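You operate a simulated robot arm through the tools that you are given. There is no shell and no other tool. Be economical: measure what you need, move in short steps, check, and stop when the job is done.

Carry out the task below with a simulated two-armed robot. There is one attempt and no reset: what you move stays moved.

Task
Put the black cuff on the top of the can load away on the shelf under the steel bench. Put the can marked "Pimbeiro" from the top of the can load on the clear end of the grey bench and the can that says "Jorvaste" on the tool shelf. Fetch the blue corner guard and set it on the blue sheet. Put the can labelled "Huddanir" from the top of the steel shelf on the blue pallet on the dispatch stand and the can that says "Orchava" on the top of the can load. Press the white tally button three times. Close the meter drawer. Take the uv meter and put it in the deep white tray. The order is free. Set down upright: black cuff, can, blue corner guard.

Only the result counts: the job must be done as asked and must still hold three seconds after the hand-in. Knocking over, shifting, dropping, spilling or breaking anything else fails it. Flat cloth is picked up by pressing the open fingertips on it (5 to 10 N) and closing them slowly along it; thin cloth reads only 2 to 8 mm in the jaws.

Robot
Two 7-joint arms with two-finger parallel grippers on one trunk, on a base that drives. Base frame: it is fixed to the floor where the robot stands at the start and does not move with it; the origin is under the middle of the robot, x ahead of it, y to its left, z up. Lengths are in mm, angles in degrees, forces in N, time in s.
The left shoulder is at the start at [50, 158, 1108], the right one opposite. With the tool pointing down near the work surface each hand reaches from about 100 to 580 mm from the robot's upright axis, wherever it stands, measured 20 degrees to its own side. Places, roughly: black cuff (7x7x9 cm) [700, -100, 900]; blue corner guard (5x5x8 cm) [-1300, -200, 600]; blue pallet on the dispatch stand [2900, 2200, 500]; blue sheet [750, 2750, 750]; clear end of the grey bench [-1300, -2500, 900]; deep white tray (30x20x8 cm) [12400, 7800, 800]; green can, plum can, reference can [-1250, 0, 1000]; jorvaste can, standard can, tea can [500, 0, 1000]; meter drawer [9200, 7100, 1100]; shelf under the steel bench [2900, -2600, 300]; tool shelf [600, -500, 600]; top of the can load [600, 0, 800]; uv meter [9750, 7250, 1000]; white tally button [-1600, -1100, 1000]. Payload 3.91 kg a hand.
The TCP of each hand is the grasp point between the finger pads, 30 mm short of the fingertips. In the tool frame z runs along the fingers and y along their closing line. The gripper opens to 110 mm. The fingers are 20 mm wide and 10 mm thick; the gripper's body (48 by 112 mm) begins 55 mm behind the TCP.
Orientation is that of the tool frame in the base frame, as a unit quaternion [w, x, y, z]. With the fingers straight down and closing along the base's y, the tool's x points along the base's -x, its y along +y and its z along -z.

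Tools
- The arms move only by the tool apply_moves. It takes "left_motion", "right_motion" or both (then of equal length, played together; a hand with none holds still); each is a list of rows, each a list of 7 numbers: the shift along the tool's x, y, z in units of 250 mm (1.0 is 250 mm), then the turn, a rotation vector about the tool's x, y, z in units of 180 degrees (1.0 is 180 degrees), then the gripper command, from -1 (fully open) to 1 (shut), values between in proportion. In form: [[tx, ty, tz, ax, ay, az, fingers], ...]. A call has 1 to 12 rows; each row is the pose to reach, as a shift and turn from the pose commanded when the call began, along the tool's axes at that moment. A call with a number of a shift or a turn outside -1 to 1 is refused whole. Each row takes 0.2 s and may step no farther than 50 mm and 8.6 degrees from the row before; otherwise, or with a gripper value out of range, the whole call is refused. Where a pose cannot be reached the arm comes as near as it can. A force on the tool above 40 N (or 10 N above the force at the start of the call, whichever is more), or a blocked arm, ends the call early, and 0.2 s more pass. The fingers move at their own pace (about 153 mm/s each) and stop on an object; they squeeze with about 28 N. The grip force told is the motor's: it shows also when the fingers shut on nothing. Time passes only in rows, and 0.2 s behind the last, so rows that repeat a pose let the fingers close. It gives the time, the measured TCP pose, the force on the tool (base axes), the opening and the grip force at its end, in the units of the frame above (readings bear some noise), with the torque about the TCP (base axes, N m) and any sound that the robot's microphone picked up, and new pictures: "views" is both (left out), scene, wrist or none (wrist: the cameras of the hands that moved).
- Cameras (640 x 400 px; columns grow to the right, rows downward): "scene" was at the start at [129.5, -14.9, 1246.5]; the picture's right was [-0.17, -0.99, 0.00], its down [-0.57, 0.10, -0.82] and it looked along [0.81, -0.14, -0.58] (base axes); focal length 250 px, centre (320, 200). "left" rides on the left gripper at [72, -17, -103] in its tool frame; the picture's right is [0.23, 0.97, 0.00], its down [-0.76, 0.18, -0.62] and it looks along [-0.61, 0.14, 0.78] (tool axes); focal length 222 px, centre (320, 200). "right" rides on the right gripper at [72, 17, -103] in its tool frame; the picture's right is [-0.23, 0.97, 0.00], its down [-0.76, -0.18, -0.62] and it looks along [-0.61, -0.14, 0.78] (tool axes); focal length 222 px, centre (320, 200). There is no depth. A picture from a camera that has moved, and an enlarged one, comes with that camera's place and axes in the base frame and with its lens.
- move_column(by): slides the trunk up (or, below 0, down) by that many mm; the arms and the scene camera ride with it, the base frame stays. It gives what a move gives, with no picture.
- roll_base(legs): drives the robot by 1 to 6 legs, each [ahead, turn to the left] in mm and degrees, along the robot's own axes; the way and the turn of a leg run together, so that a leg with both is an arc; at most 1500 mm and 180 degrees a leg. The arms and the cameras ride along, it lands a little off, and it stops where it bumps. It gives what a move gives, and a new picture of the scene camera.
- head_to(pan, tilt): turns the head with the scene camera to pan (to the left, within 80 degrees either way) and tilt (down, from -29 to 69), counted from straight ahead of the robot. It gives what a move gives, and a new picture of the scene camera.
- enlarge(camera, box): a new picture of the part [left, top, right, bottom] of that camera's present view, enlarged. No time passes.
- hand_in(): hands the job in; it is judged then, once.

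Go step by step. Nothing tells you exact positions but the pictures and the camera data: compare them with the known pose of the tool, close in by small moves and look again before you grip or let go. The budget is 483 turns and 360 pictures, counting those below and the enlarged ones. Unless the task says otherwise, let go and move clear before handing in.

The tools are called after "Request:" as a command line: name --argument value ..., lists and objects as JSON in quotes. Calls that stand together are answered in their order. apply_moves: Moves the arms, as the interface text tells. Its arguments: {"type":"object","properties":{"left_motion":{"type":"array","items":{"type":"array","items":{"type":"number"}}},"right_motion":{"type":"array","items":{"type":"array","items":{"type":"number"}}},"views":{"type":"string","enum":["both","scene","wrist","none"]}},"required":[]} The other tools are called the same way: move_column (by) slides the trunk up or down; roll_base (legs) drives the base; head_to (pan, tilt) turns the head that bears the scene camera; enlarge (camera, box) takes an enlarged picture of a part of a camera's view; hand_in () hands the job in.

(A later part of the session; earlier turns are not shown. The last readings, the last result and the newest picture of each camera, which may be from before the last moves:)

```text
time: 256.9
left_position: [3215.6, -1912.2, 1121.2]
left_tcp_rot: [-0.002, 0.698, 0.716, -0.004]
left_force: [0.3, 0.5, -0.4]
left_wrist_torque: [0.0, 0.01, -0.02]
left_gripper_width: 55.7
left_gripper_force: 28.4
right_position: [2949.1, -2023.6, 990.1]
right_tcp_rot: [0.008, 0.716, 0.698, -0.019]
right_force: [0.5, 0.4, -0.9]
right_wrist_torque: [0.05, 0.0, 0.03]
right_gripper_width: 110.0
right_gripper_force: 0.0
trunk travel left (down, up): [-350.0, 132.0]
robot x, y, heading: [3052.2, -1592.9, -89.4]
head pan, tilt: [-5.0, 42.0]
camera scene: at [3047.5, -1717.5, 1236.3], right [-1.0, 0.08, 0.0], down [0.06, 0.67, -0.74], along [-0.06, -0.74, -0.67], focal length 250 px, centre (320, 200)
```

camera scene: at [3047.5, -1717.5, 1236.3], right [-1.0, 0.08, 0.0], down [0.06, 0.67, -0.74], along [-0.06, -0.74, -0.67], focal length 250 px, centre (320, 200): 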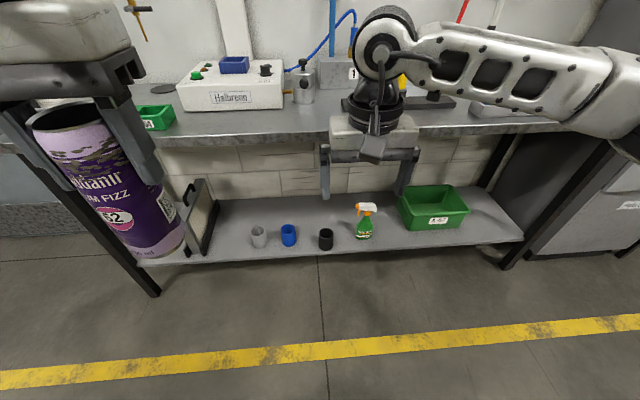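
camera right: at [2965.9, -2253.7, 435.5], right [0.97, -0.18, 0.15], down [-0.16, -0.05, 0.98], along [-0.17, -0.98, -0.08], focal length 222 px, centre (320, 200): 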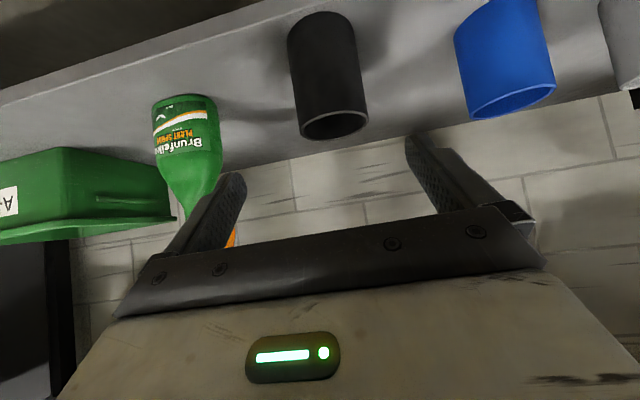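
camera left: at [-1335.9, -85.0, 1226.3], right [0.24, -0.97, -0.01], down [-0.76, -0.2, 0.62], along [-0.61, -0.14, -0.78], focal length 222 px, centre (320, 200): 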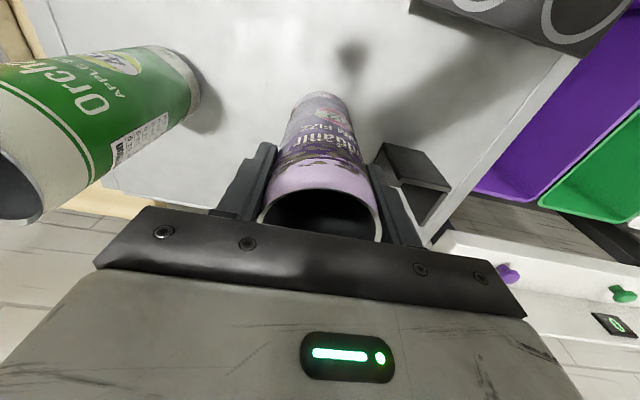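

Tidy the right hand and turn around to look north toward the dispatch stand.

Request:
apply_moves --right_motion '[[0.14, 0, -0.12, 0, 0, 0, -1], [0.28, 0, -0.25, 0, 0, 0, -1], [0.4, 0, -0.38, 0, 0, 0, -1], [0.44, 0, -0.5, 0, 0, 0, -1]]' --views "none"

Request:
roll_base --legs '[[-100, 0], [0, 179]]'

Request:
head_to --pan 0 --tilt 15

```text
time: 257.9
left_position: [3215.1, -1912.2, 1120.8]
left_tcp_rot: [-0.001, 0.699, 0.715, -0.005]
left_force: [0.5, 0.6, 0.4]
left_wrist_torque: [0.06, -0.03, 0.0]
left_gripper_width: 56.2
left_gripper_force: 28.1
right_position: [2951.7, -1910.3, 1110.8]
right_tcp_rot: [0.009, 0.716, 0.698, -0.021]
right_force: [-0.4, 1.3, -0.3]
right_wrist_torque: [0.03, 0.0, 0.0]
right_gripper_width: 110.0
right_gripper_force: 0.1
trunk travel left (down, up): [-350.0, 132.0]
robot x, y, heading: [3051.0, -1590.7, -89.7]
head pan, tilt: [-5.0, 42.0]
```

```text
time: 266.4
left_position: [2899.8, -1169.6, 1121.7]
left_tcp_rot: [0.004, -0.702, 0.712, -0.002]
left_force: [-0.7, -0.3, -0.5]
left_wrist_torque: [0.0, 0.02, 0.01]
left_gripper_width: 55.8
left_gripper_force: 27.8
right_position: [3162.8, -1183.0, 1109.9]
right_tcp_rot: [0.02, -0.685, 0.728, 0.009]
right_force: [0.3, 0.0, -0.5]
right_wrist_torque: [-0.03, 0.02, -0.01]
right_gripper_width: 110.1
right_gripper_force: 0.1
trunk travel left (down, up): [-350.0, 132.0]
robot x, y, heading: [3050.2, -1490.8, 88.0]
head pan, tilt: [-5.0, 42.0]
camera scene: at [3065.0, -1371.5, 1236.4], right [0.99, -0.12, 0.0], down [-0.08, -0.66, -0.74], along [0.09, 0.74, -0.67], focal length 250 px, centre (320, 200)
```

scene: 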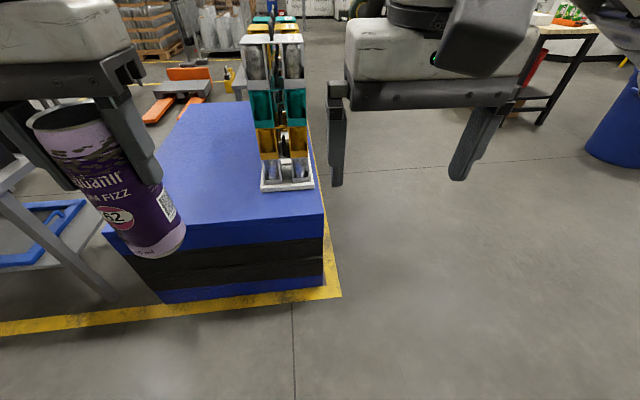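

```text
time: 267.3
left_position: [2898.7, -1169.3, 1121.5]
left_tcp_rot: [0.004, -0.702, 0.712, -0.002]
left_force: [-0.6, 0.0, -1.1]
left_wrist_torque: [0.05, 0.04, -0.06]
left_gripper_width: 55.9
left_gripper_force: 28.4
right_position: [3162.4, -1181.5, 1109.9]
right_tcp_rot: [0.02, -0.684, 0.729, 0.009]
right_force: [0.1, -0.3, -0.3]
right_wrist_torque: [0.0, 0.02, -0.02]
right_gripper_width: 109.8
right_gripper_force: 0.1
trunk travel left (down, up): [-350.0, 132.0]
robot x, y, heading: [3049.0, -1493.4, 88.1]
head pan, tilt: [0.0, 15.0]
camera scene: at [3058.1, -1361.1, 1278.8], right [1.0, -0.03, 0.0], down [-0.01, -0.26, -0.97], along [0.03, 0.97, -0.26], focal length 250 px, centre (320, 200)
```

scene: 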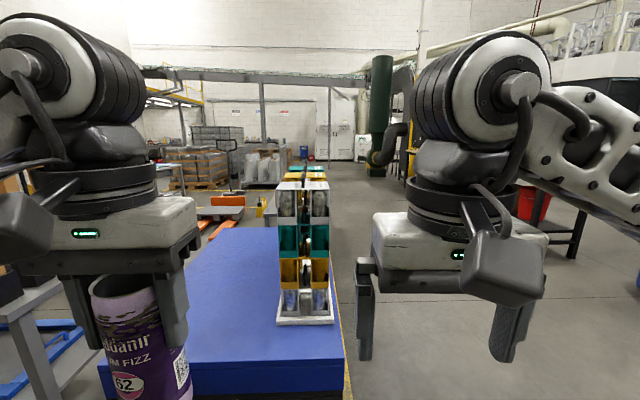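

The blue pallet stack lies ahead; I pass it on the right side (x≈3650) heading north.

Request:
roll_base --legs '[[0, -50], [760, 0], [0, 52], [1400, 0]]'

Request:
head_to --pan 22 --tilt 15

```text
time: 282.6
left_position: [3531.0, 697.1, 1122.3]
left_tcp_rot: [0.004, -0.705, 0.709, -0.003]
left_force: [0.2, -0.6, 0.7]
left_wrist_torque: [0.0, 0.04, 0.0]
left_gripper_width: 56.2
left_gripper_force: 28.2
right_position: [3795.6, 685.7, 1110.5]
right_tcp_rot: [0.02, -0.687, 0.726, 0.009]
right_force: [0.2, -0.7, -0.6]
right_wrist_torque: [-0.01, 0.01, -0.05]
right_gripper_width: 110.1
right_gripper_force: 0.0
trunk travel left (down, up): [-350.0, 132.0]
robot x, y, heading: [3685.4, 371.6, 88.5]
head pan, tilt: [0.0, 15.0]
camera scene: at [3691.4, 506.8, 1278.8], right [1.0, -0.02, 0.0], down [-0.01, -0.26, -0.97], along [0.02, 0.97, -0.26], focal length 250 px, centre (320, 200)
```

scene: 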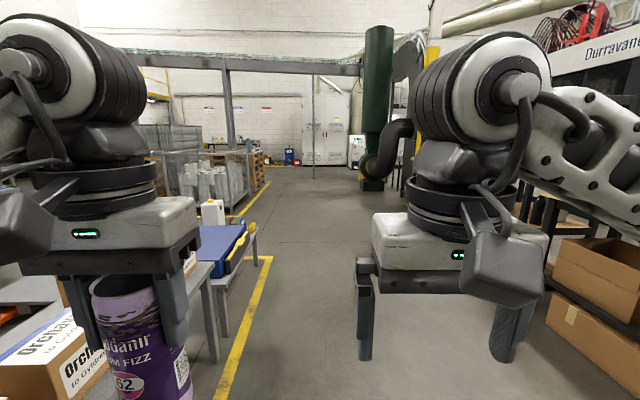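

```text
time: 283.4
left_position: [3532.2, 696.5, 1121.6]
left_tcp_rot: [0.004, -0.705, 0.709, -0.002]
left_force: [-0.5, -0.5, -1.0]
left_wrist_torque: [-0.04, -0.04, 0.05]
left_gripper_width: 56.0
left_gripper_force: 27.7
right_position: [3793.1, 686.1, 1109.5]
right_tcp_rot: [0.021, -0.688, 0.725, 0.008]
right_force: [0.5, -0.2, 0.7]
right_wrist_torque: [0.01, -0.01, 0.02]
right_gripper_width: 110.0
right_gripper_force: 0.0
trunk travel left (down, up): [-350.0, 132.0]
robot x, y, heading: [3684.9, 372.6, 88.6]
head pan, tilt: [22.0, 15.0]
camera scene: at [3656.3, 500.8, 1278.9], right [0.94, 0.35, 0.0], down [0.09, -0.24, -0.97], along [-0.34, 0.9, -0.26], focal length 250 px, centre (320, 200)
```

scene: 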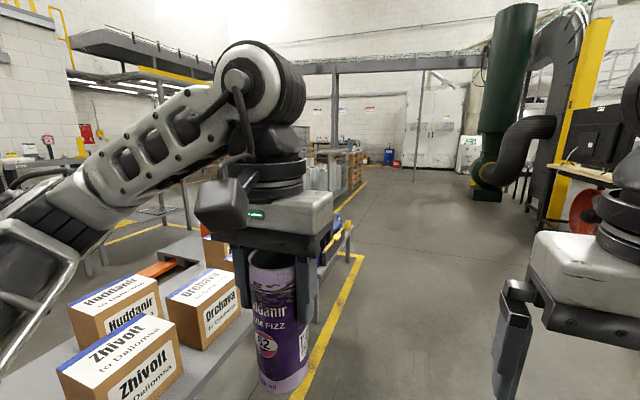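

The dispatch stand with a blue top is on the left further ahead. Drive there and turn left to face it.

Request:
roll_base --legs '[[1500, 0], [300, 0], [0, 90]]'

Request:
head_to --pan 0 --tilt 35

```text
time: 296.4
left_position: [3420.1, 2028.3, 1121.0]
left_tcp_rot: [-0.005, 1.0, -0.013, -0.002]
left_force: [-0.1, 0.6, -0.7]
left_wrist_torque: [-0.03, 0.0, -0.02]
left_gripper_width: 56.2
left_gripper_force: 27.7
right_position: [3435.4, 2292.8, 1109.8]
right_tcp_rot: [-0.008, 0.999, -0.037, -0.021]
right_force: [0.5, 0.3, 0.2]
right_wrist_torque: [-0.01, 0.01, -0.04]
right_gripper_width: 110.0
right_gripper_force: 0.0
trunk travel left (down, up): [-350.0, 132.0]
robot x, y, heading: [3745.1, 2179.2, 177.2]
head pan, tilt: [22.0, 15.0]
camera scene: at [3621.0, 2147.5, 1278.9], right [-0.33, 0.94, 0.0], down [0.24, 0.09, -0.97], along [-0.91, -0.32, -0.26], focal length 250 px, centre (320, 200)
```

scene: 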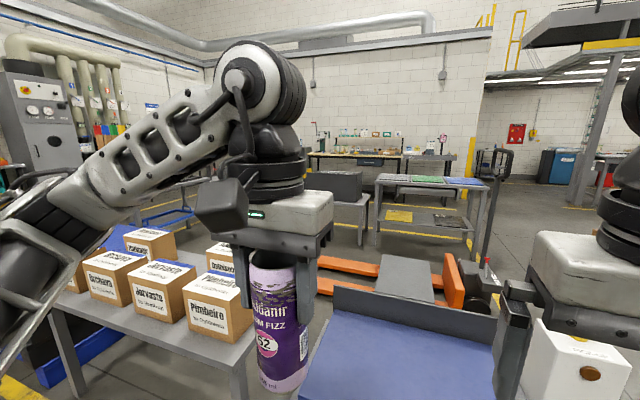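

```text
time: 297.2
left_position: [3420.3, 2029.3, 1120.6]
left_tcp_rot: [-0.004, 1.0, -0.013, -0.002]
left_force: [0.0, -0.2, 0.1]
left_wrist_torque: [-0.01, -0.03, 0.02]
left_gripper_width: 56.1
left_gripper_force: 28.0
right_position: [3435.9, 2291.6, 1110.1]
right_tcp_rot: [-0.008, 0.999, -0.037, -0.021]
right_force: [0.3, 0.3, -0.1]
right_wrist_torque: [0.01, -0.02, 0.02]
right_gripper_width: 110.2
right_gripper_force: 0.0
trunk travel left (down, up): [-350.0, 132.0]
robot x, y, heading: [3747.3, 2175.3, 177.6]
head pan, tilt: [0.0, 35.0]
camera scene: at [3621.0, 2182.5, 1246.9], right [0.04, 1.0, 0.0], down [0.57, -0.02, -0.82], along [-0.82, 0.04, -0.57], focal length 250 px, centre (320, 200)
```

scene: 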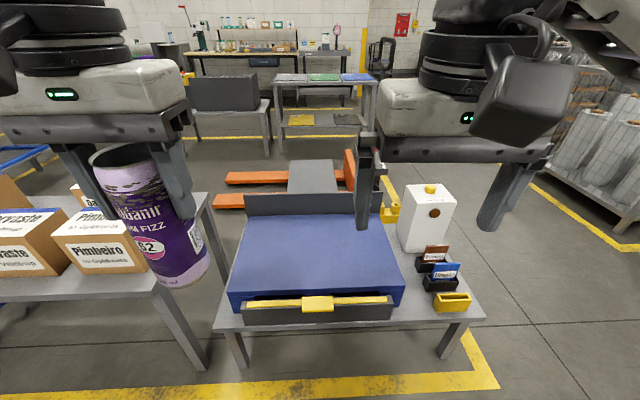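

The blue pallet top (z≈500) is clear, spanning about x 2700–3110, y 1915–2490. I drive closer and lower the trunk.

Request:
roll_base --legs '[[255, 2]]'

Request:
move_column --by -250

Request:
head_to --pan 8 --tilt 45

```text
time: 299.1
left_position: [3172.2, 2024.8, 1120.3]
left_tcp_rot: [-0.004, 1.0, 0.005, -0.001]
left_force: [0.2, 0.0, 0.6]
left_wrist_torque: [0.03, -0.02, -0.02]
left_gripper_width: 56.2
left_gripper_force: 27.7
right_position: [3178.5, 2286.9, 1109.5]
right_tcp_rot: [-0.008, 1.0, -0.019, -0.02]
right_force: [0.3, 0.2, -0.4]
right_wrist_torque: [-0.04, -0.02, -0.03]
right_gripper_width: 109.9
right_gripper_force: 0.1
trunk travel left (down, up): [-350.0, 132.0]
robot x, y, heading: [3493.2, 2181.0, 179.6]
head pan, tilt: [0.0, 35.0]
camera scene: at [3367.2, 2184.5, 1246.8], right [0.01, 1.0, 0.0], down [0.57, 0.0, -0.82], along [-0.82, 0.01, -0.57], focal length 250 px, centre (320, 200)
```

scene: 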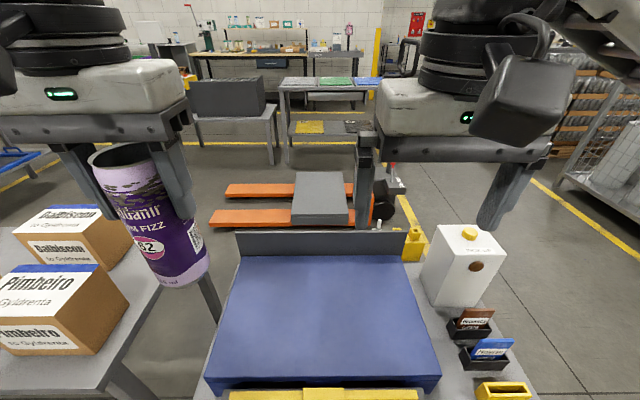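

```text
time: 301.6
left_position: [3171.7, 2024.6, 870.6]
left_tcp_rot: [-0.003, 1.0, 0.007, -0.002]
left_force: [-0.5, -0.1, -0.7]
left_wrist_torque: [0.01, 0.0, 0.04]
left_gripper_width: 56.1
left_gripper_force: 27.8
right_position: [3177.7, 2286.5, 860.6]
right_tcp_rot: [-0.008, 1.0, -0.019, -0.021]
right_force: [-0.2, 0.1, 0.3]
right_wrist_torque: [-0.02, 0.0, 0.01]
right_gripper_width: 110.2
right_gripper_force: 0.0
trunk travel left (down, up): [-100.0, 382.0]
robot x, y, heading: [3495.7, 2186.4, 179.4]
head pan, tilt: [0.0, 35.0]
```

```text
time: 302.4
left_position: [3172.1, 2023.5, 871.5]
left_tcp_rot: [-0.004, 1.0, 0.006, -0.002]
left_force: [-0.2, 0.3, -0.5]
left_wrist_torque: [0.02, 0.02, 0.01]
left_gripper_width: 56.0
left_gripper_force: 27.6
right_position: [3177.6, 2287.1, 859.7]
right_tcp_rot: [-0.008, 1.0, -0.02, -0.021]
right_force: [-0.2, 0.0, 0.8]
right_wrist_torque: [-0.01, 0.0, -0.04]
right_gripper_width: 110.0
right_gripper_force: 0.1
trunk travel left (down, up): [-100.0, 382.0]
robot x, y, heading: [3491.1, 2184.0, 179.4]
head pan, tilt: [8.0, 45.0]
camera scene: at [3375.1, 2173.2, 982.1], right [-0.13, 0.99, 0.0], down [0.7, 0.09, -0.71], along [-0.7, -0.09, -0.71], focal length 250 px, centre (320, 200)
```

scene: 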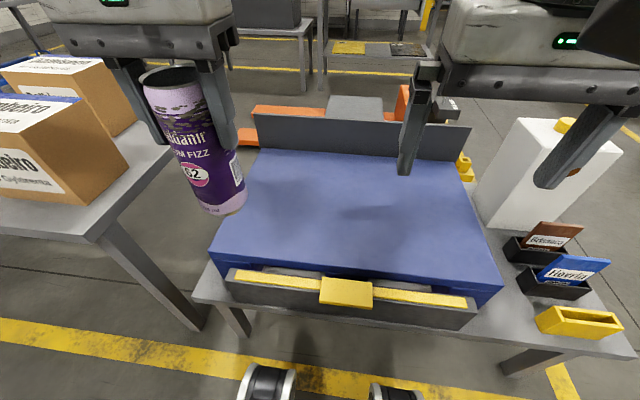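

Bring Huddanir over (2965,2100) and descend most of the way.

Request:
apply_moves --left_motion '[[-0.16, -0.06, 0, 0, 0, 0, 1], [-0.33, -0.12, 0, 0, 0, 0, 1], [-0.5, -0.18, 0, 0, 0, 0, 1], [-0.66, -0.24, 0, 0, 0, 0, 1], [-0.83, -0.3, 0, 0, 0, 0, 1], [-0.83, -0.3, 0.16, 0, 0, 0, 1], [-0.83, -0.3, 0.33, 0, 0, 0, 1], [-0.83, -0.3, 0.5, 0, 0, 0, 1], [-0.83, -0.3, 0.68, 0, 0, 0, 1], [-0.83, -0.3, 0.84, 0, 0, 0, 1]]' --views "both"

```text
time: 304.6
left_position: [2961.2, 2099.3, 663.5]
left_tcp_rot: [-0.004, 1.0, 0.006, -0.002]
left_force: [0.1, -0.6, 0.3]
left_wrist_torque: [0.01, -0.02, -0.01]
left_gripper_width: 56.3
left_gripper_force: 28.0
right_position: [3177.6, 2288.1, 860.6]
right_tcp_rot: [-0.008, 1.0, -0.019, -0.02]
right_force: [-0.1, -0.9, 0.3]
right_wrist_torque: [-0.02, 0.01, 0.02]
right_gripper_width: 110.0
right_gripper_force: 0.1
trunk travel left (down, up): [-100.0, 382.0]
robot x, y, heading: [3492.8, 2183.9, 179.4]
head pan, tilt: [8.0, 45.0]
camera scene: at [3375.2, 2173.2, 982.1], right [-0.13, 0.99, 0.0], down [0.7, 0.09, -0.71], along [-0.7, -0.09, -0.71], focal length 250 px, centre (320, 200)
camera left: at [3033.9, 2115.3, 765.5], right [0.24, -0.97, -0.01], down [-0.76, -0.19, 0.62], along [-0.61, -0.14, -0.78], focal length 222 px, centre (320, 200)
```

scene: 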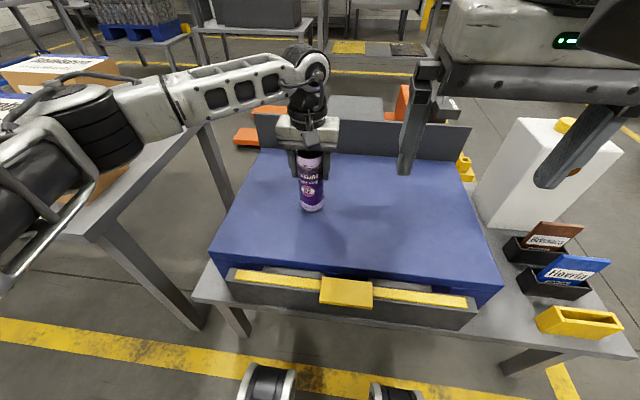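
left: 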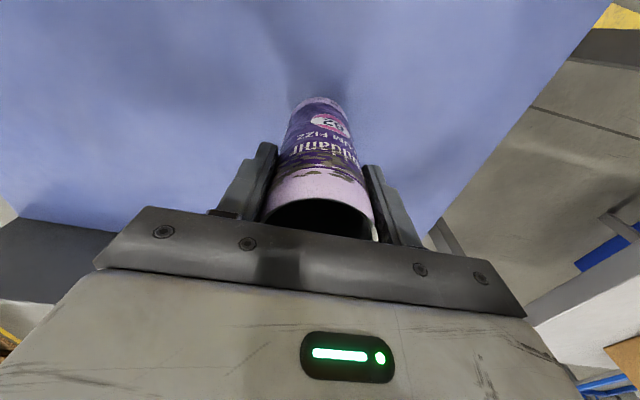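

Continue down in small steps to contact.

Request:
apply_moves --left_motion '[[0, 0, 0.04, 0, 0, 0, 1], [0, 0, 0.08, 0, 0, 0, 1], [0, 0, 0.096, 0, 0, 0, 1], [0, 0, 0.108, 0, 0, 0, 1], [0, 0, 0.12, 0, 0, 0, 1], [0, 0, 0.13, 0, 0, 0, 1]]' --views "none"

```text
time: 306.0
left_position: [2963.0, 2098.8, 635.9]
left_tcp_rot: [-0.005, 1.0, 0.006, -0.006]
left_force: [-1.7, -2.1, 28.7]
left_wrist_torque: [-0.47, 0.25, 0.0]
left_gripper_width: 56.1
left_gripper_force: 28.1
right_position: [3180.4, 2287.2, 861.1]
right_tcp_rot: [-0.007, 1.0, -0.019, -0.022]
right_force: [0.6, -0.5, 0.8]
right_wrist_torque: [0.02, -0.02, 0.02]
right_gripper_width: 110.0
right_gripper_force: 0.0
trunk travel left (down, up): [-100.0, 382.0]
robot x, y, heading: [3493.7, 2186.9, 179.5]
head pan, tilt: [8.0, 45.0]
```

Contact. Relieve, release and rise.

Request:
apply_moves --left_motion '[[0, 0, -0.014, 0, 0, 0, 1], [0, 0, -0.014, 0, 0, 0, 0.3], [0, 0, -0.014, 0, 0, 0, -0.5], [0, 0, -0.014, 0, 0, 0, -0.5], [0, 0, -0.18, 0, 0, 0, -0.5], [0, 0, -0.36, 0, 0, 0, -0.5], [0, 0, -0.54, 0, 0, 0, -0.5], [0, 0, -0.7, 0, 0, 0, -0.5]]' --views "both"

```text
time: 307.8
left_position: [2964.5, 2096.3, 805.2]
left_tcp_rot: [-0.004, 1.0, 0.006, -0.002]
left_force: [0.1, -0.2, -0.3]
left_wrist_torque: [0.01, 0.0, 0.01]
left_gripper_width: 82.3
left_gripper_force: 0.0
right_position: [3178.2, 2286.8, 859.9]
right_tcp_rot: [-0.008, 1.0, -0.02, -0.02]
right_force: [-0.2, -0.1, -0.1]
right_wrist_torque: [0.01, -0.01, 0.03]
right_gripper_width: 109.9
right_gripper_force: 0.1
trunk travel left (down, up): [-100.0, 382.0]
robot x, y, heading: [3493.5, 2185.2, 179.4]
head pan, tilt: [8.0, 45.0]
camera scene: at [3375.1, 2173.2, 982.0], right [-0.13, 0.99, 0.0], down [0.7, 0.09, -0.71], along [-0.7, -0.09, -0.71], focal length 250 px, centre (320, 200)
camera left: at [3036.5, 2113.7, 910.0], right [0.24, -0.97, -0.01], down [-0.76, -0.19, 0.62], along [-0.61, -0.14, -0.78], focal length 222 px, centre (320, 200)
```

scene: 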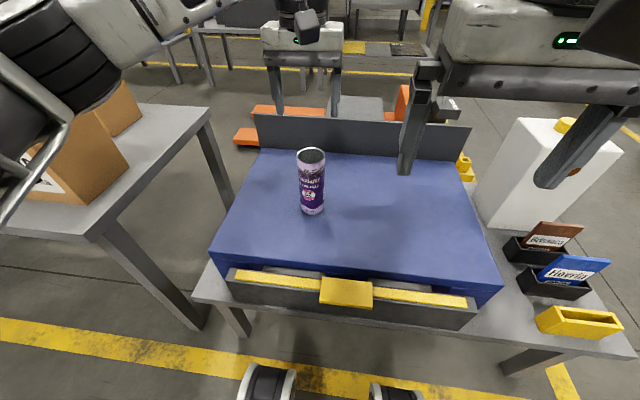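
left: 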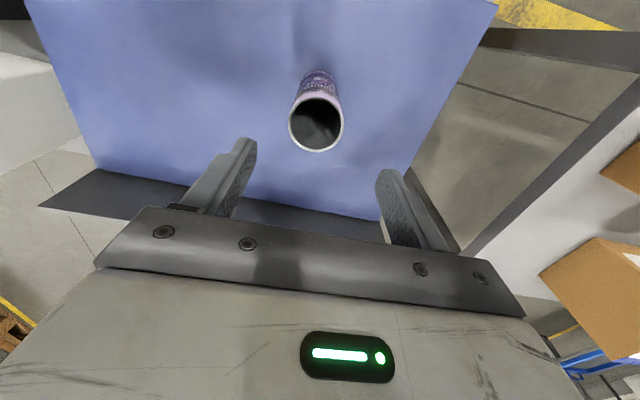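

Huddanir stands on the blue pallet. Retract, raise the trunk and drive back south.

Request:
apply_moves --left_motion '[[0.17, 0.03, -0.1, 0, 0, 0, -1], [0.34, 0.06, -0.2, 0, 0, 0, -1], [0.51, 0.12, -0.25, 0, 0, 0, -1], [0.68, 0.2, -0.25, 0, 0, 0, -1], [0.84, 0.28, -0.25, 0, 0, 0, -1]]' --views "none"

Request:
move_column --by 250

Request:
roll_base --legs '[[-210, 0], [0, 91], [1500, 0], [1500, 0], [400, 0], [0, -91]]'

```text
time: 309.0
left_position: [3176.2, 2029.2, 867.6]
left_tcp_rot: [-0.005, 1.0, 0.006, -0.001]
left_force: [0.2, 0.6, -1.4]
left_wrist_torque: [0.03, 0.01, 0.02]
left_gripper_width: 110.0
left_gripper_force: 0.1
right_position: [3178.6, 2287.5, 859.8]
right_tcp_rot: [-0.008, 1.0, -0.018, -0.021]
right_force: [1.1, 0.4, -1.2]
right_wrist_torque: [-0.01, 0.02, 0.02]
right_gripper_width: 109.9
right_gripper_force: 0.0
trunk travel left (down, up): [-100.0, 382.0]
robot x, y, heading: [3491.8, 2184.3, 179.5]
head pan, tilt: [8.0, 45.0]
```

```text
time: 311.6
left_position: [3176.6, 2030.5, 1116.5]
left_tcp_rot: [-0.005, 1.0, 0.006, -0.002]
left_force: [-0.6, -0.2, 0.0]
left_wrist_torque: [-0.01, 0.0, 0.01]
left_gripper_width: 109.9
left_gripper_force: 0.1
right_position: [3178.0, 2287.5, 1110.5]
right_tcp_rot: [-0.007, 1.0, -0.019, -0.02]
right_force: [0.5, -0.2, -0.3]
right_wrist_torque: [-0.01, 0.01, -0.01]
right_gripper_width: 110.0
right_gripper_force: 0.0
trunk travel left (down, up): [-350.0, 132.0]
robot x, y, heading: [3494.8, 2184.5, 179.6]
head pan, tilt: [8.0, 45.0]
```

```text
time: 337.1
left_position: [3412.8, -1359.2, 1117.8]
left_tcp_rot: [-0.004, 1.0, 0.0, -0.002]
left_force: [0.1, 1.0, 0.9]
left_wrist_torque: [-0.03, -0.01, 0.01]
left_gripper_width: 109.9
left_gripper_force: 0.1
right_position: [3418.0, -1102.3, 1109.5]
right_tcp_rot: [-0.007, 0.999, -0.025, -0.021]
right_force: [0.6, -0.7, -0.4]
right_wrist_torque: [0.02, 0.0, 0.02]
right_gripper_width: 110.0
right_gripper_force: 0.0
trunk travel left (down, up): [-350.0, 132.0]
robot x, y, heading: [3731.7, -1208.5, 178.6]
head pan, tilt: [8.0, 45.0]
camera scene: at [3614.0, -1218.7, 1232.0], right [-0.12, 0.99, 0.0], down [0.7, 0.08, -0.71], along [-0.7, -0.08, -0.71], focal length 250 px, centre (320, 200)
```

scene: 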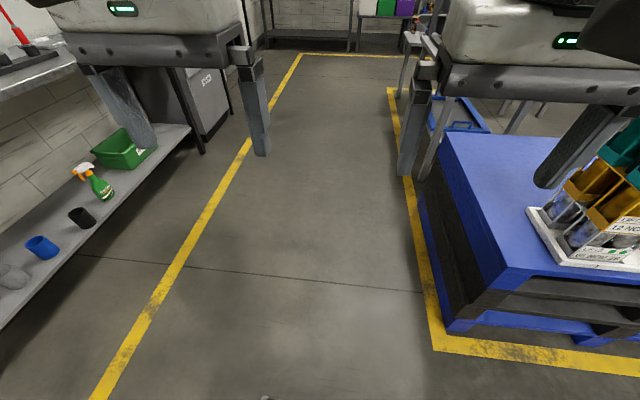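

Aisle is clear; drive back west along it and up to the steel shelf.

Request:
roll_base --legs '[[0, 4], [1500, 0], [1500, 0], [0, -3], [1200, 0], [0, -89]]'

```text
time: 361.7
left_position: [-583.8, -1008.4, 1117.0]
left_tcp_rot: [-0.004, 0.716, -0.699, 0.002]
left_force: [0.0, 0.3, -0.1]
left_wrist_torque: [0.02, -0.01, -0.01]
left_gripper_width: 109.6
left_gripper_force: 0.2
right_position: [-326.1, -1007.3, 1109.6]
right_tcp_rot: [0.02, -0.698, 0.716, 0.011]
right_force: [-0.6, 0.2, -0.3]
right_wrist_torque: [-0.02, -0.02, -0.03]
right_gripper_width: 109.7
right_gripper_force: 0.0
trunk travel left (down, up): [-350.0, 132.0]
robot x, y, heading: [-427.1, -1323.6, 89.9]
head pan, tilt: [8.0, 45.0]
camera scene: at [-434.6, -1203.7, 1232.0], right [0.99, 0.14, 0.0], down [0.1, -0.7, -0.71], along [-0.1, 0.7, -0.71], focal length 250 px, centre (320, 200)
```

scene: 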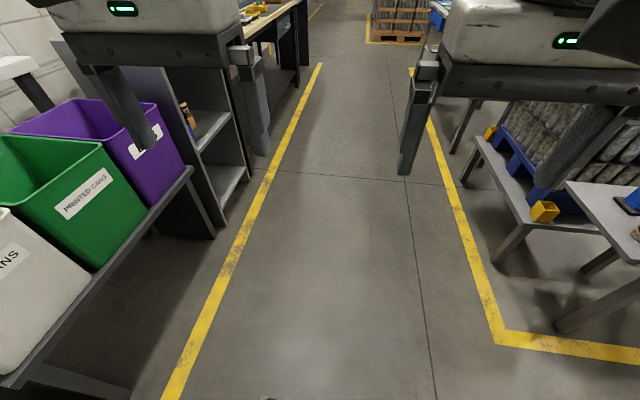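

Drive up to the steel shelf and face it for the blue corner guard.

Request:
roll_base --legs '[[1080, 0], [0, 90], [180, 0]]'

Request:
move_column --by -200

Request:
head_to --pan -5 --tilt 35

```text
time: 372.2
left_position: [-925.4, -401.1, 1117.7]
left_tcp_rot: [-0.005, 1.0, 0.014, -0.001]
left_force: [0.7, 0.6, -0.7]
left_wrist_torque: [0.0, -0.03, 0.0]
left_gripper_width: 109.9
left_gripper_force: 0.1
right_position: [-927.4, -142.5, 1109.7]
right_tcp_rot: [-0.008, 1.0, -0.011, -0.022]
right_force: [0.4, 0.0, -0.5]
right_wrist_torque: [0.02, 0.0, -0.02]
right_gripper_width: 110.1
right_gripper_force: 0.1
trunk travel left (down, up): [-350.0, 132.0]
robot x, y, heading: [-610.5, -241.4, -179.6]
head pan, tilt: [8.0, 45.0]
camera scene: at [-728.3, -255.2, 1231.9], right [-0.15, 0.99, 0.0], down [0.7, 0.1, -0.71], along [-0.7, -0.1, -0.71], focal length 250 px, centre (320, 200)
```

scene: 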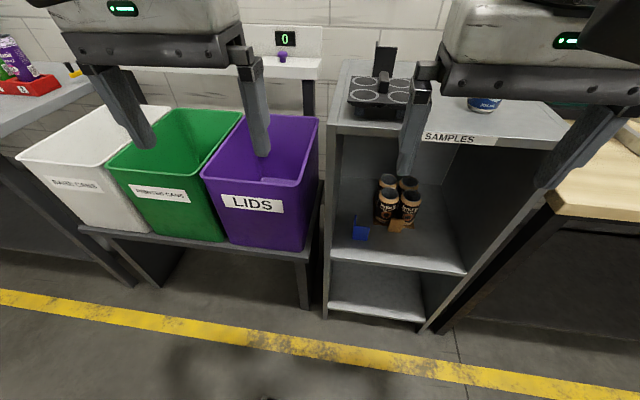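

```text
time: 374.4
left_position: [-925.4, -402.0, 917.4]
left_tcp_rot: [-0.006, 1.0, 0.013, -0.002]
left_force: [-1.1, 0.1, 0.5]
left_wrist_torque: [0.01, 0.07, -0.05]
left_gripper_width: 109.8
left_gripper_force: 0.1
right_position: [-926.8, -143.9, 909.6]
right_tcp_rot: [-0.007, 1.0, -0.011, -0.021]
right_force: [0.9, 0.8, 0.3]
right_wrist_torque: [0.02, -0.01, 0.0]
right_gripper_width: 110.0
right_gripper_force: 0.1
trunk travel left (down, up): [-150.0, 332.0]
robot x, y, heading: [-610.1, -239.8, -179.4]
head pan, tilt: [8.0, 45.0]
```

```text
time: 375.1
left_position: [-925.0, -401.1, 916.1]
left_tcp_rot: [-0.006, 1.0, 0.014, -0.002]
left_force: [0.4, 0.1, 0.3]
left_wrist_torque: [0.01, 0.03, 0.03]
left_gripper_width: 109.9
left_gripper_force: 0.1
right_position: [-927.0, -143.6, 909.8]
right_tcp_rot: [-0.008, 1.0, -0.011, -0.021]
right_force: [0.5, -0.4, 0.4]
right_wrist_torque: [0.01, 0.02, 0.0]
right_gripper_width: 110.1
right_gripper_force: 0.1
trunk travel left (down, up): [-150.0, 332.0]
robot x, y, heading: [-614.0, -246.2, -179.8]
head pan, tilt: [-5.0, 35.0]
camera scene: at [-735.1, -236.3, 1046.8], right [0.08, 1.0, 0.0], down [0.57, -0.05, -0.82], along [-0.82, 0.06, -0.57], focal length 250 px, centre (320, 200)
```

scene: 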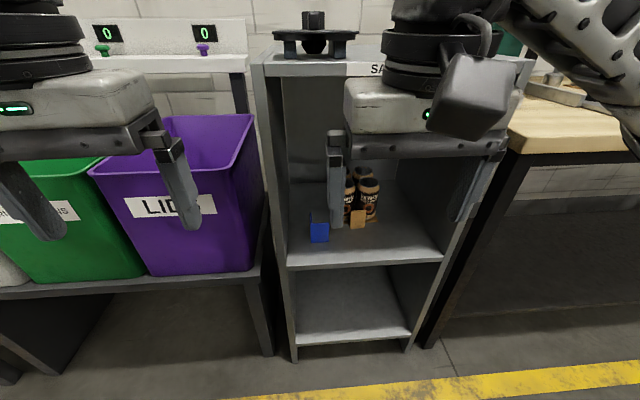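

Request:
enlarge --camera "scene" --box '[270, 160, 430, 280]'

```text
3.33 times, centred on (350, 220) of scene
camera zoom: at [-735.1, -236.3, 1046.8], right [0.08, 1.0, 0.0], down [0.57, -0.05, -0.82], along [-0.82, 0.06, -0.57], focal length 832 px, centre (220, 133)
```

zoom: 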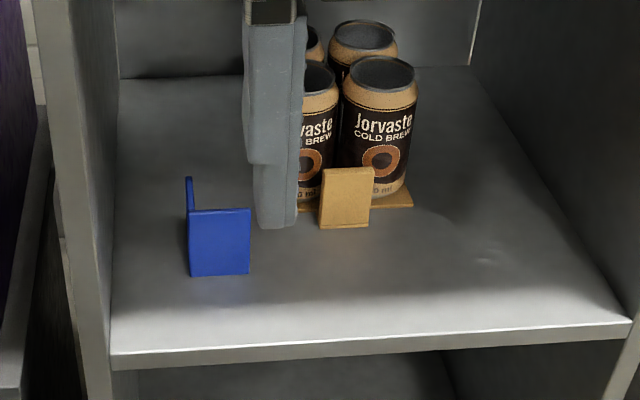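

The guard is at about x≈-1202, y -225…-180, base z≈590. I bring the right hand forward and tilt it 45°.

Request:
apply_moves --right_motion '[[-0.1, 0.06, 0.1, 0, 0, 0, -0.5], [-0.2, 0.12, 0.2, 0, -0.04, 0, -0.5], [-0.3, 0.18, 0.3, 0, -0.08, 0, -0.5], [-0.372, 0.238, 0.38, 0, -0.12, 0, -0.5], [-0.372, 0.238, 0.42, 0, -0.16, 0, -0.5], [-0.372, 0.238, 0.44, 0, -0.2, 0, -0.5], [-0.372, 0.238, 0.44, 0, -0.237, 0, -0.5]]' --views "both"

```text
time: 376.7
left_position: [-925.4, -400.9, 916.8]
left_tcp_rot: [-0.005, 1.0, 0.014, -0.002]
left_force: [0.1, 0.1, -0.5]
left_wrist_torque: [0.01, -0.01, 0.0]
left_gripper_width: 110.1
left_gripper_force: 0.1
right_position: [-1024.7, -199.5, 803.0]
right_tcp_rot: [-0.011, 0.923, -0.008, -0.384]
right_force: [0.6, 0.2, 0.5]
right_wrist_torque: [0.0, 0.02, -0.02]
right_gripper_width: 82.4
right_gripper_force: 0.1
trunk travel left (down, up): [-150.0, 332.0]
robot x, y, heading: [-611.4, -243.7, -179.3]
head pan, tilt: [-5.0, 35.0]
camera scene: at [-735.1, -236.3, 1046.9], right [0.08, 1.0, 0.0], down [0.57, -0.05, -0.82], along [-0.82, 0.07, -0.57], focal length 250 px, centre (320, 200)
camera right: at [-902.1, -220.1, 824.9], right [-0.18, -0.97, 0.15], down [-0.09, 0.17, 0.98], along [-0.98, 0.16, -0.12], focal length 222 px, centre (320, 200)
```

scene: 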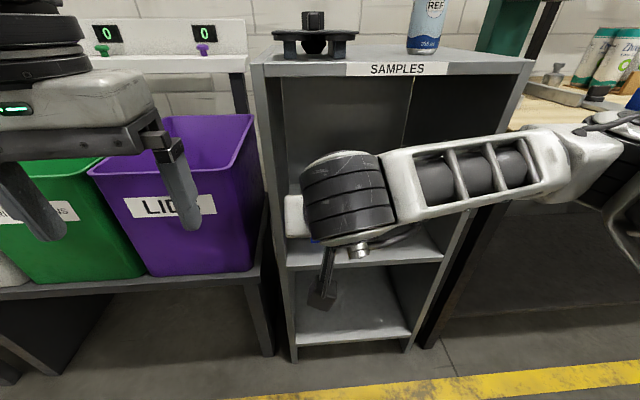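
right: 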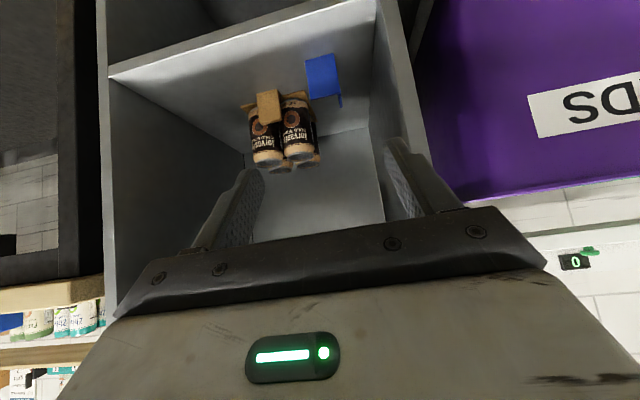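

Guard centred y≈-204. Advance along the tool axis, stopping 40 mm short to check.

Request:
apply_moves --right_motion '[[-0.017, 0.009, 0.17, 0, 0, 0, -0.5], [-0.034, 0.018, 0.334, 0, 0, 0, -0.5], [-0.034, 0.018, 0.5, 0, 0, 0, -0.5], [-0.034, 0.018, 0.66, 0, 0, 0, -0.5], [-0.034, 0.018, 0.81, 0, 0, 0, -0.5]]' --views "wrist"

```text
time: 377.9
left_position: [-925.1, -402.5, 917.3]
left_tcp_rot: [-0.005, 1.0, 0.014, -0.002]
left_force: [-0.2, 1.4, 0.5]
left_wrist_torque: [-0.01, 0.01, -0.02]
left_gripper_width: 110.0
left_gripper_force: 0.2
right_position: [-1174.3, -199.6, 666.2]
right_tcp_rot: [-0.012, 0.924, -0.009, -0.383]
right_force: [0.1, 0.3, 0.3]
right_wrist_torque: [-0.01, 0.0, -0.01]
right_gripper_width: 82.6
right_gripper_force: 0.1
trunk travel left (down, up): [-150.0, 332.0]
robot x, y, heading: [-610.9, -240.6, -179.7]
head pan, tilt: [-5.0, 35.0]
camera right: at [-1051.4, -219.5, 688.1], right [-0.18, -0.97, 0.15], down [-0.09, 0.17, 0.98], along [-0.98, 0.16, -0.12], focal length 222 px, centre (320, 200)
```

right: 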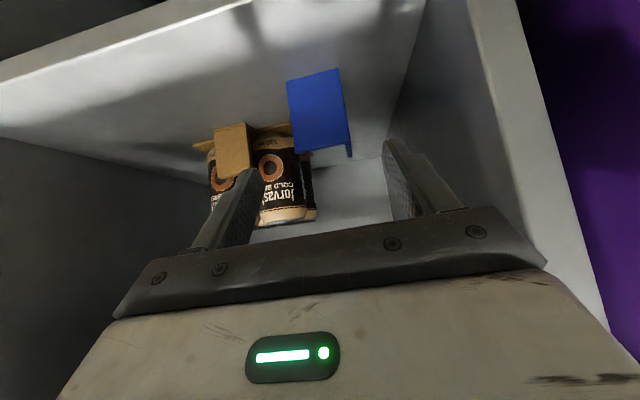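

Nearly there; final 39 mm and close on the guard's width.

Request:
apply_moves --right_motion '[[0.004, 0.018, 0.08, 0, 0, 0, -0.5], [0.008, 0.018, 0.156, 0, 0, 0, -0.5], [0.008, 0.018, 0.156, 0, 0, 0, 0], [0.008, 0.018, 0.156, 0, 0, 0, 0.5], [0.008, 0.018, 0.156, 0, 0, 0, 1]]' --views "both"

```text
time: 379.1
left_position: [-926.0, -402.0, 917.0]
left_tcp_rot: [-0.005, 1.0, 0.014, -0.002]
left_force: [-0.6, 0.0, -0.4]
left_wrist_torque: [0.01, 0.01, 0.01]
left_gripper_width: 110.0
left_gripper_force: 0.1
right_position: [-1200.0, -203.3, 636.6]
right_tcp_rot: [-0.011, 0.924, -0.008, -0.383]
right_force: [0.1, 0.3, 0.6]
right_wrist_torque: [-0.01, 0.01, -0.01]
right_gripper_width: 0.0
right_gripper_force: 28.6
trunk travel left (down, up): [-150.0, 332.0]
robot x, y, heading: [-611.1, -244.2, -179.8]
head pan, tilt: [-5.0, 35.0]
camera scene: at [-735.1, -236.3, 1046.9], right [0.08, 1.0, 0.0], down [0.57, -0.05, -0.82], along [-0.82, 0.07, -0.57], focal length 250 px, centre (320, 200)
camera right: at [-1077.3, -222.8, 659.2], right [-0.18, -0.97, 0.15], down [-0.09, 0.17, 0.98], along [-0.98, 0.16, -0.12], focal length 222 px, centre (320, 200)
```

scene: 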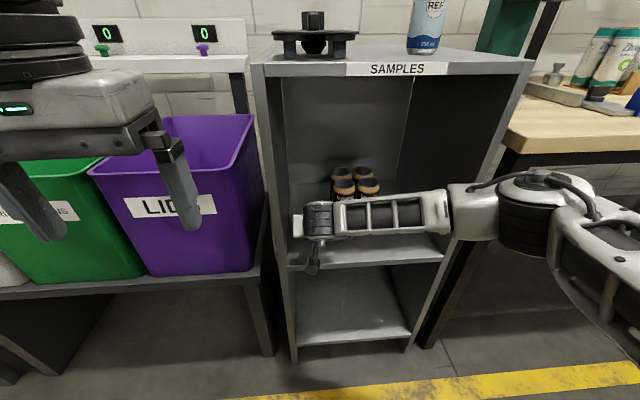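
right: 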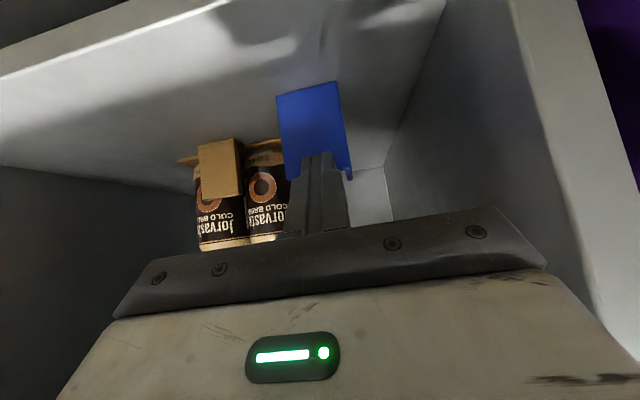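

The guard is farther and lower than estimated (≈(-1241,-202), base z≈548). Open, advance 60 mm more along the axis, and close.

Request:
apply_moves --right_motion '[[0, 0, 0, 0, 0, 0, -0.5], [0, 0, 0, 0, 0, 0, -0.5], [0, 0, 0.08, 0, 0, 0, -0.5], [0, 0, 0.16, 0, 0, 0, -0.5]]' --views "wrist"

```text
time: 380.1
left_position: [-925.8, -402.5, 916.7]
left_tcp_rot: [-0.006, 1.0, 0.014, -0.002]
left_force: [-0.6, -0.4, -1.2]
left_wrist_torque: [0.02, 0.01, 0.01]
left_gripper_width: 109.8
left_gripper_force: 0.0
right_position: [-1229.1, -203.1, 608.4]
right_tcp_rot: [-0.011, 0.924, -0.008, -0.383]
right_force: [1.0, 0.5, 0.7]
right_wrist_torque: [0.0, -0.02, 0.0]
right_gripper_width: 82.1
right_gripper_force: 0.0
trunk travel left (down, up): [-150.0, 332.0]
robot x, y, heading: [-612.9, -244.7, -179.8]
head pan, tilt: [-5.0, 35.0]
camera right: at [-1105.9, -222.6, 630.9], right [-0.18, -0.97, 0.15], down [-0.09, 0.17, 0.98], along [-0.98, 0.16, -0.12], focal length 222 px, centre (320, 200)
```

right: 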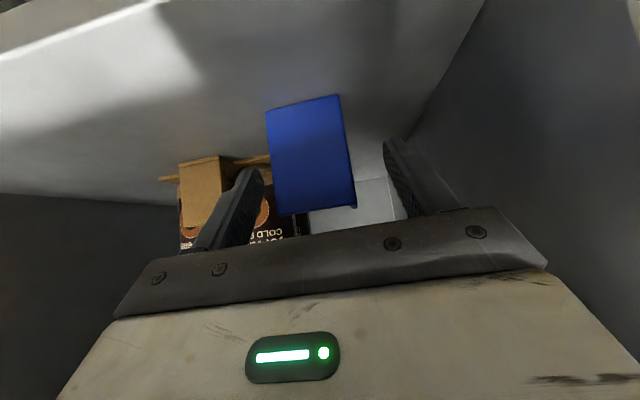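

Guard is between the fingers. Advance 20 mm more and close.

Request:
apply_moves --right_motion '[[0, -0.012, 0.08, 0, 0, 0, -0.5], [0, -0.012, 0.08, 0, 0, 0, 0], [0, -0.012, 0.08, 0, 0, 0, 0.5], [0, -0.012, 0.08, 0, 0, 0, 1], [0, -0.012, 0.08, 0, 0, 0, 1]]' --views "wrist"

```text
time: 381.3
left_position: [-925.5, -400.6, 917.4]
left_tcp_rot: [-0.006, 1.0, 0.014, -0.002]
left_force: [0.0, 0.5, -0.7]
left_wrist_torque: [-0.02, 0.01, -0.01]
left_gripper_width: 109.9
left_gripper_force: 0.0
right_position: [-1243.6, -199.6, 593.9]
right_tcp_rot: [-0.011, 0.923, -0.006, -0.384]
right_force: [0.3, 0.3, 1.0]
right_wrist_torque: [-0.04, -0.03, -0.03]
right_gripper_width: 49.6
right_gripper_force: 28.3
trunk travel left (down, up): [-150.0, 332.0]
robot x, y, heading: [-607.6, -241.8, -179.4]
head pan, tilt: [-5.0, 35.0]
camera right: at [-1120.1, -219.3, 617.1], right [-0.18, -0.97, 0.15], down [-0.09, 0.17, 0.98], along [-0.98, 0.16, -0.12], focal length 222 px, centre (320, 200)
```

right: 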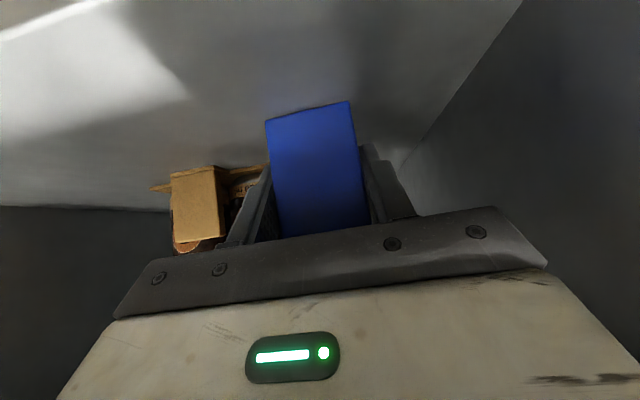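

Gripped at 49.6 mm. Lift slightly, then back the base out.

Request:
apply_moves --right_motion '[[-0.03, 0, -0.03, 0, 0, 0, 1], [-0.1, 0, -0.1, 0, 0, 0, 1], [-0.18, 0, -0.18, 0, 0, 0, 1], [-0.25, 0, -0.25, 0, 0, 0, 1]]' --views "wrist"

Request:
roll_base --legs '[[-300, 0]]'

```text
time: 382.3
left_position: [-925.8, -401.0, 916.6]
left_tcp_rot: [-0.005, 1.0, 0.013, -0.001]
left_force: [-0.3, 0.6, -0.3]
left_wrist_torque: [0.01, 0.04, 0.06]
left_gripper_width: 110.2
left_gripper_force: 0.1
right_position: [-1242.3, -199.1, 683.0]
right_tcp_rot: [-0.011, 0.924, -0.008, -0.381]
right_force: [0.0, 0.2, -0.4]
right_wrist_torque: [0.0, 0.02, -0.02]
right_gripper_width: 49.3
right_gripper_force: 27.9
trunk travel left (down, up): [-150.0, 332.0]
robot x, y, heading: [-610.7, -241.2, -179.4]
head pan, tilt: [-5.0, 35.0]
camera right: at [-1119.8, -219.6, 705.4], right [-0.18, -0.97, 0.15], down [-0.09, 0.17, 0.98], along [-0.98, 0.17, -0.12], focal length 222 px, centre (320, 200)
```

right: 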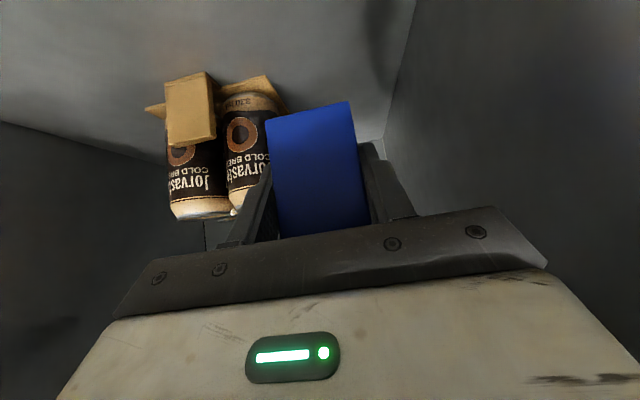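

```text
time: 384.4
left_position: [-626.8, -399.8, 917.4]
left_tcp_rot: [-0.005, 1.0, 0.015, -0.002]
left_force: [0.0, 0.4, -0.1]
left_wrist_torque: [0.02, 0.03, 0.04]
left_gripper_width: 110.2
left_gripper_force: 0.0
right_position: [-944.6, -197.2, 682.6]
right_tcp_rot: [-0.011, 0.923, -0.007, -0.383]
right_force: [0.1, 0.0, -0.8]
right_wrist_torque: [-0.04, -0.01, -0.01]
right_gripper_width: 49.4
right_gripper_force: 28.2
trunk travel left (down, up): [-150.0, 332.0]
robot x, y, heading: [-311.7, -241.0, -179.7]
head pan, tilt: [-5.0, 35.0]
camera scene: at [-436.7, -234.0, 1046.9], right [0.08, 1.0, 0.0], down [0.57, -0.04, -0.82], along [-0.82, 0.06, -0.57], focal length 250 px, centre (320, 200)
```

scene: 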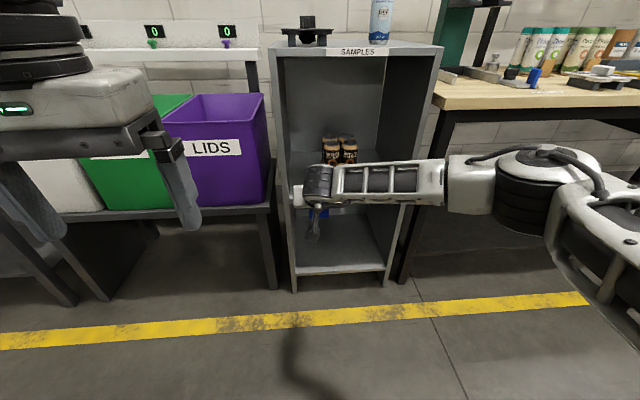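

Check the shelf contents quickly, then raise the trunk.

Request:
enlarge --camera "scene" --box '[270, 90, 430, 220]'

Request:
move_column --by 200

```text
3.08 times, centred on (350, 155) of scene
camera zoom: at [-436.7, -234.0, 1046.9], right [0.08, 1.0, 0.0], down [0.57, -0.04, -0.82], along [-0.82, 0.06, -0.57], focal length 768 px, centre (228, 338)
```

zoom: 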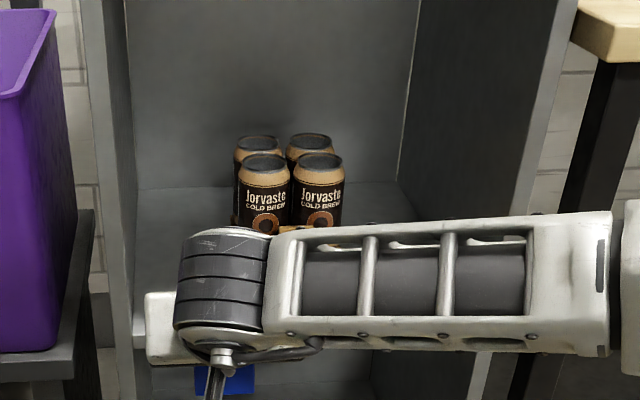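

```text
time: 386.5
left_position: [-626.6, -399.4, 1117.4]
left_tcp_rot: [-0.006, 1.0, 0.016, -0.002]
left_force: [0.1, -0.2, -0.2]
left_wrist_torque: [-0.01, 0.01, -0.01]
left_gripper_width: 110.1
left_gripper_force: 0.2
right_position: [-945.1, -198.3, 882.2]
right_tcp_rot: [-0.01, 0.924, -0.006, -0.383]
right_force: [0.3, 0.0, -0.5]
right_wrist_torque: [0.01, 0.0, 0.02]
right_gripper_width: 49.2
right_gripper_force: 28.0
trunk travel left (down, up): [-350.0, 132.0]
robot x, y, heading: [-311.2, -238.8, -179.5]
head pan, tilt: [-5.0, 35.0]
```

Turn north and drive along the aisle toward the blue sheet.

Request:
roll_base --legs '[[0, -90], [1500, 0], [300, 0]]'

Request:
head_to --pan -35 --tilt 22

```text
time: 399.4
left_position: [-493.0, 1860.6, 1117.3]
left_tcp_rot: [-0.004, 0.719, -0.694, 0.002]
left_force: [-0.3, 0.5, 0.6]
left_wrist_torque: [0.0, -0.02, -0.03]
left_gripper_width: 109.9
left_gripper_force: 0.1
right_position: [-293.7, 2181.3, 882.3]
right_tcp_rot: [0.277, -0.651, 0.656, 0.263]
right_force: [-0.9, -0.7, 0.4]
right_wrist_torque: [-0.01, -0.02, 0.02]
right_gripper_width: 49.1
right_gripper_force: 28.1
trunk travel left (down, up): [-350.0, 132.0]
robot x, y, heading: [-330.2, 1546.4, 91.0]
head pan, tilt: [-5.0, 35.0]
camera scene: at [-323.0, 1674.3, 1246.8], right [1.0, -0.07, 0.0], down [-0.04, -0.57, -0.82], along [0.06, 0.82, -0.57], focal length 250 px, centre (320, 200)
```

scene: 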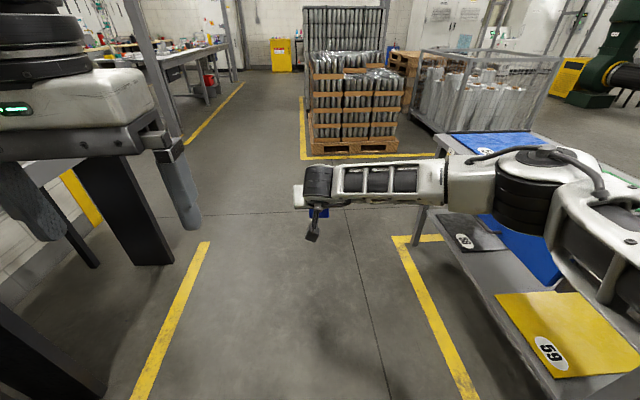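

```text
time: 400.3
left_position: [-492.8, 1860.7, 1116.3]
left_tcp_rot: [-0.004, 0.72, -0.694, 0.002]
left_force: [0.0, 0.1, 0.5]
left_wrist_torque: [0.01, 0.03, -0.02]
left_gripper_width: 109.9
left_gripper_force: 0.1
right_position: [-293.6, 2180.5, 882.7]
right_tcp_rot: [0.278, -0.65, 0.656, 0.264]
right_force: [0.0, 0.1, 0.0]
right_wrist_torque: [0.04, 0.0, 0.01]
right_gripper_width: 49.2
right_gripper_force: 27.7
trunk travel left (down, up): [-350.0, 132.0]
robot x, y, heading: [-329.7, 1547.1, 91.2]
head pan, tilt: [-35.0, 22.0]
camera scene: at [-277.3, 1663.0, 1267.4], right [0.83, -0.56, 0.0], down [-0.21, -0.31, -0.93], along [0.52, 0.77, -0.37], focal length 250 px, centre (320, 200)
```

scene: 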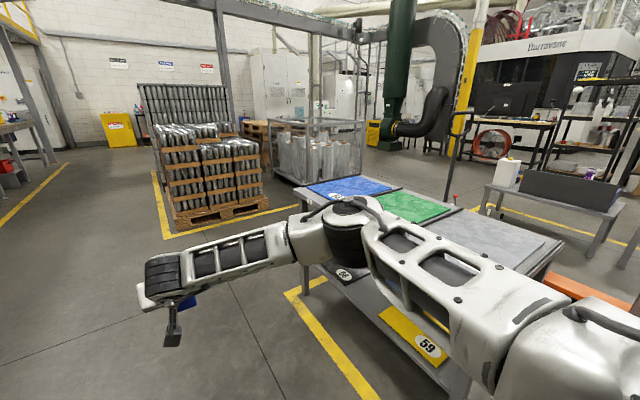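

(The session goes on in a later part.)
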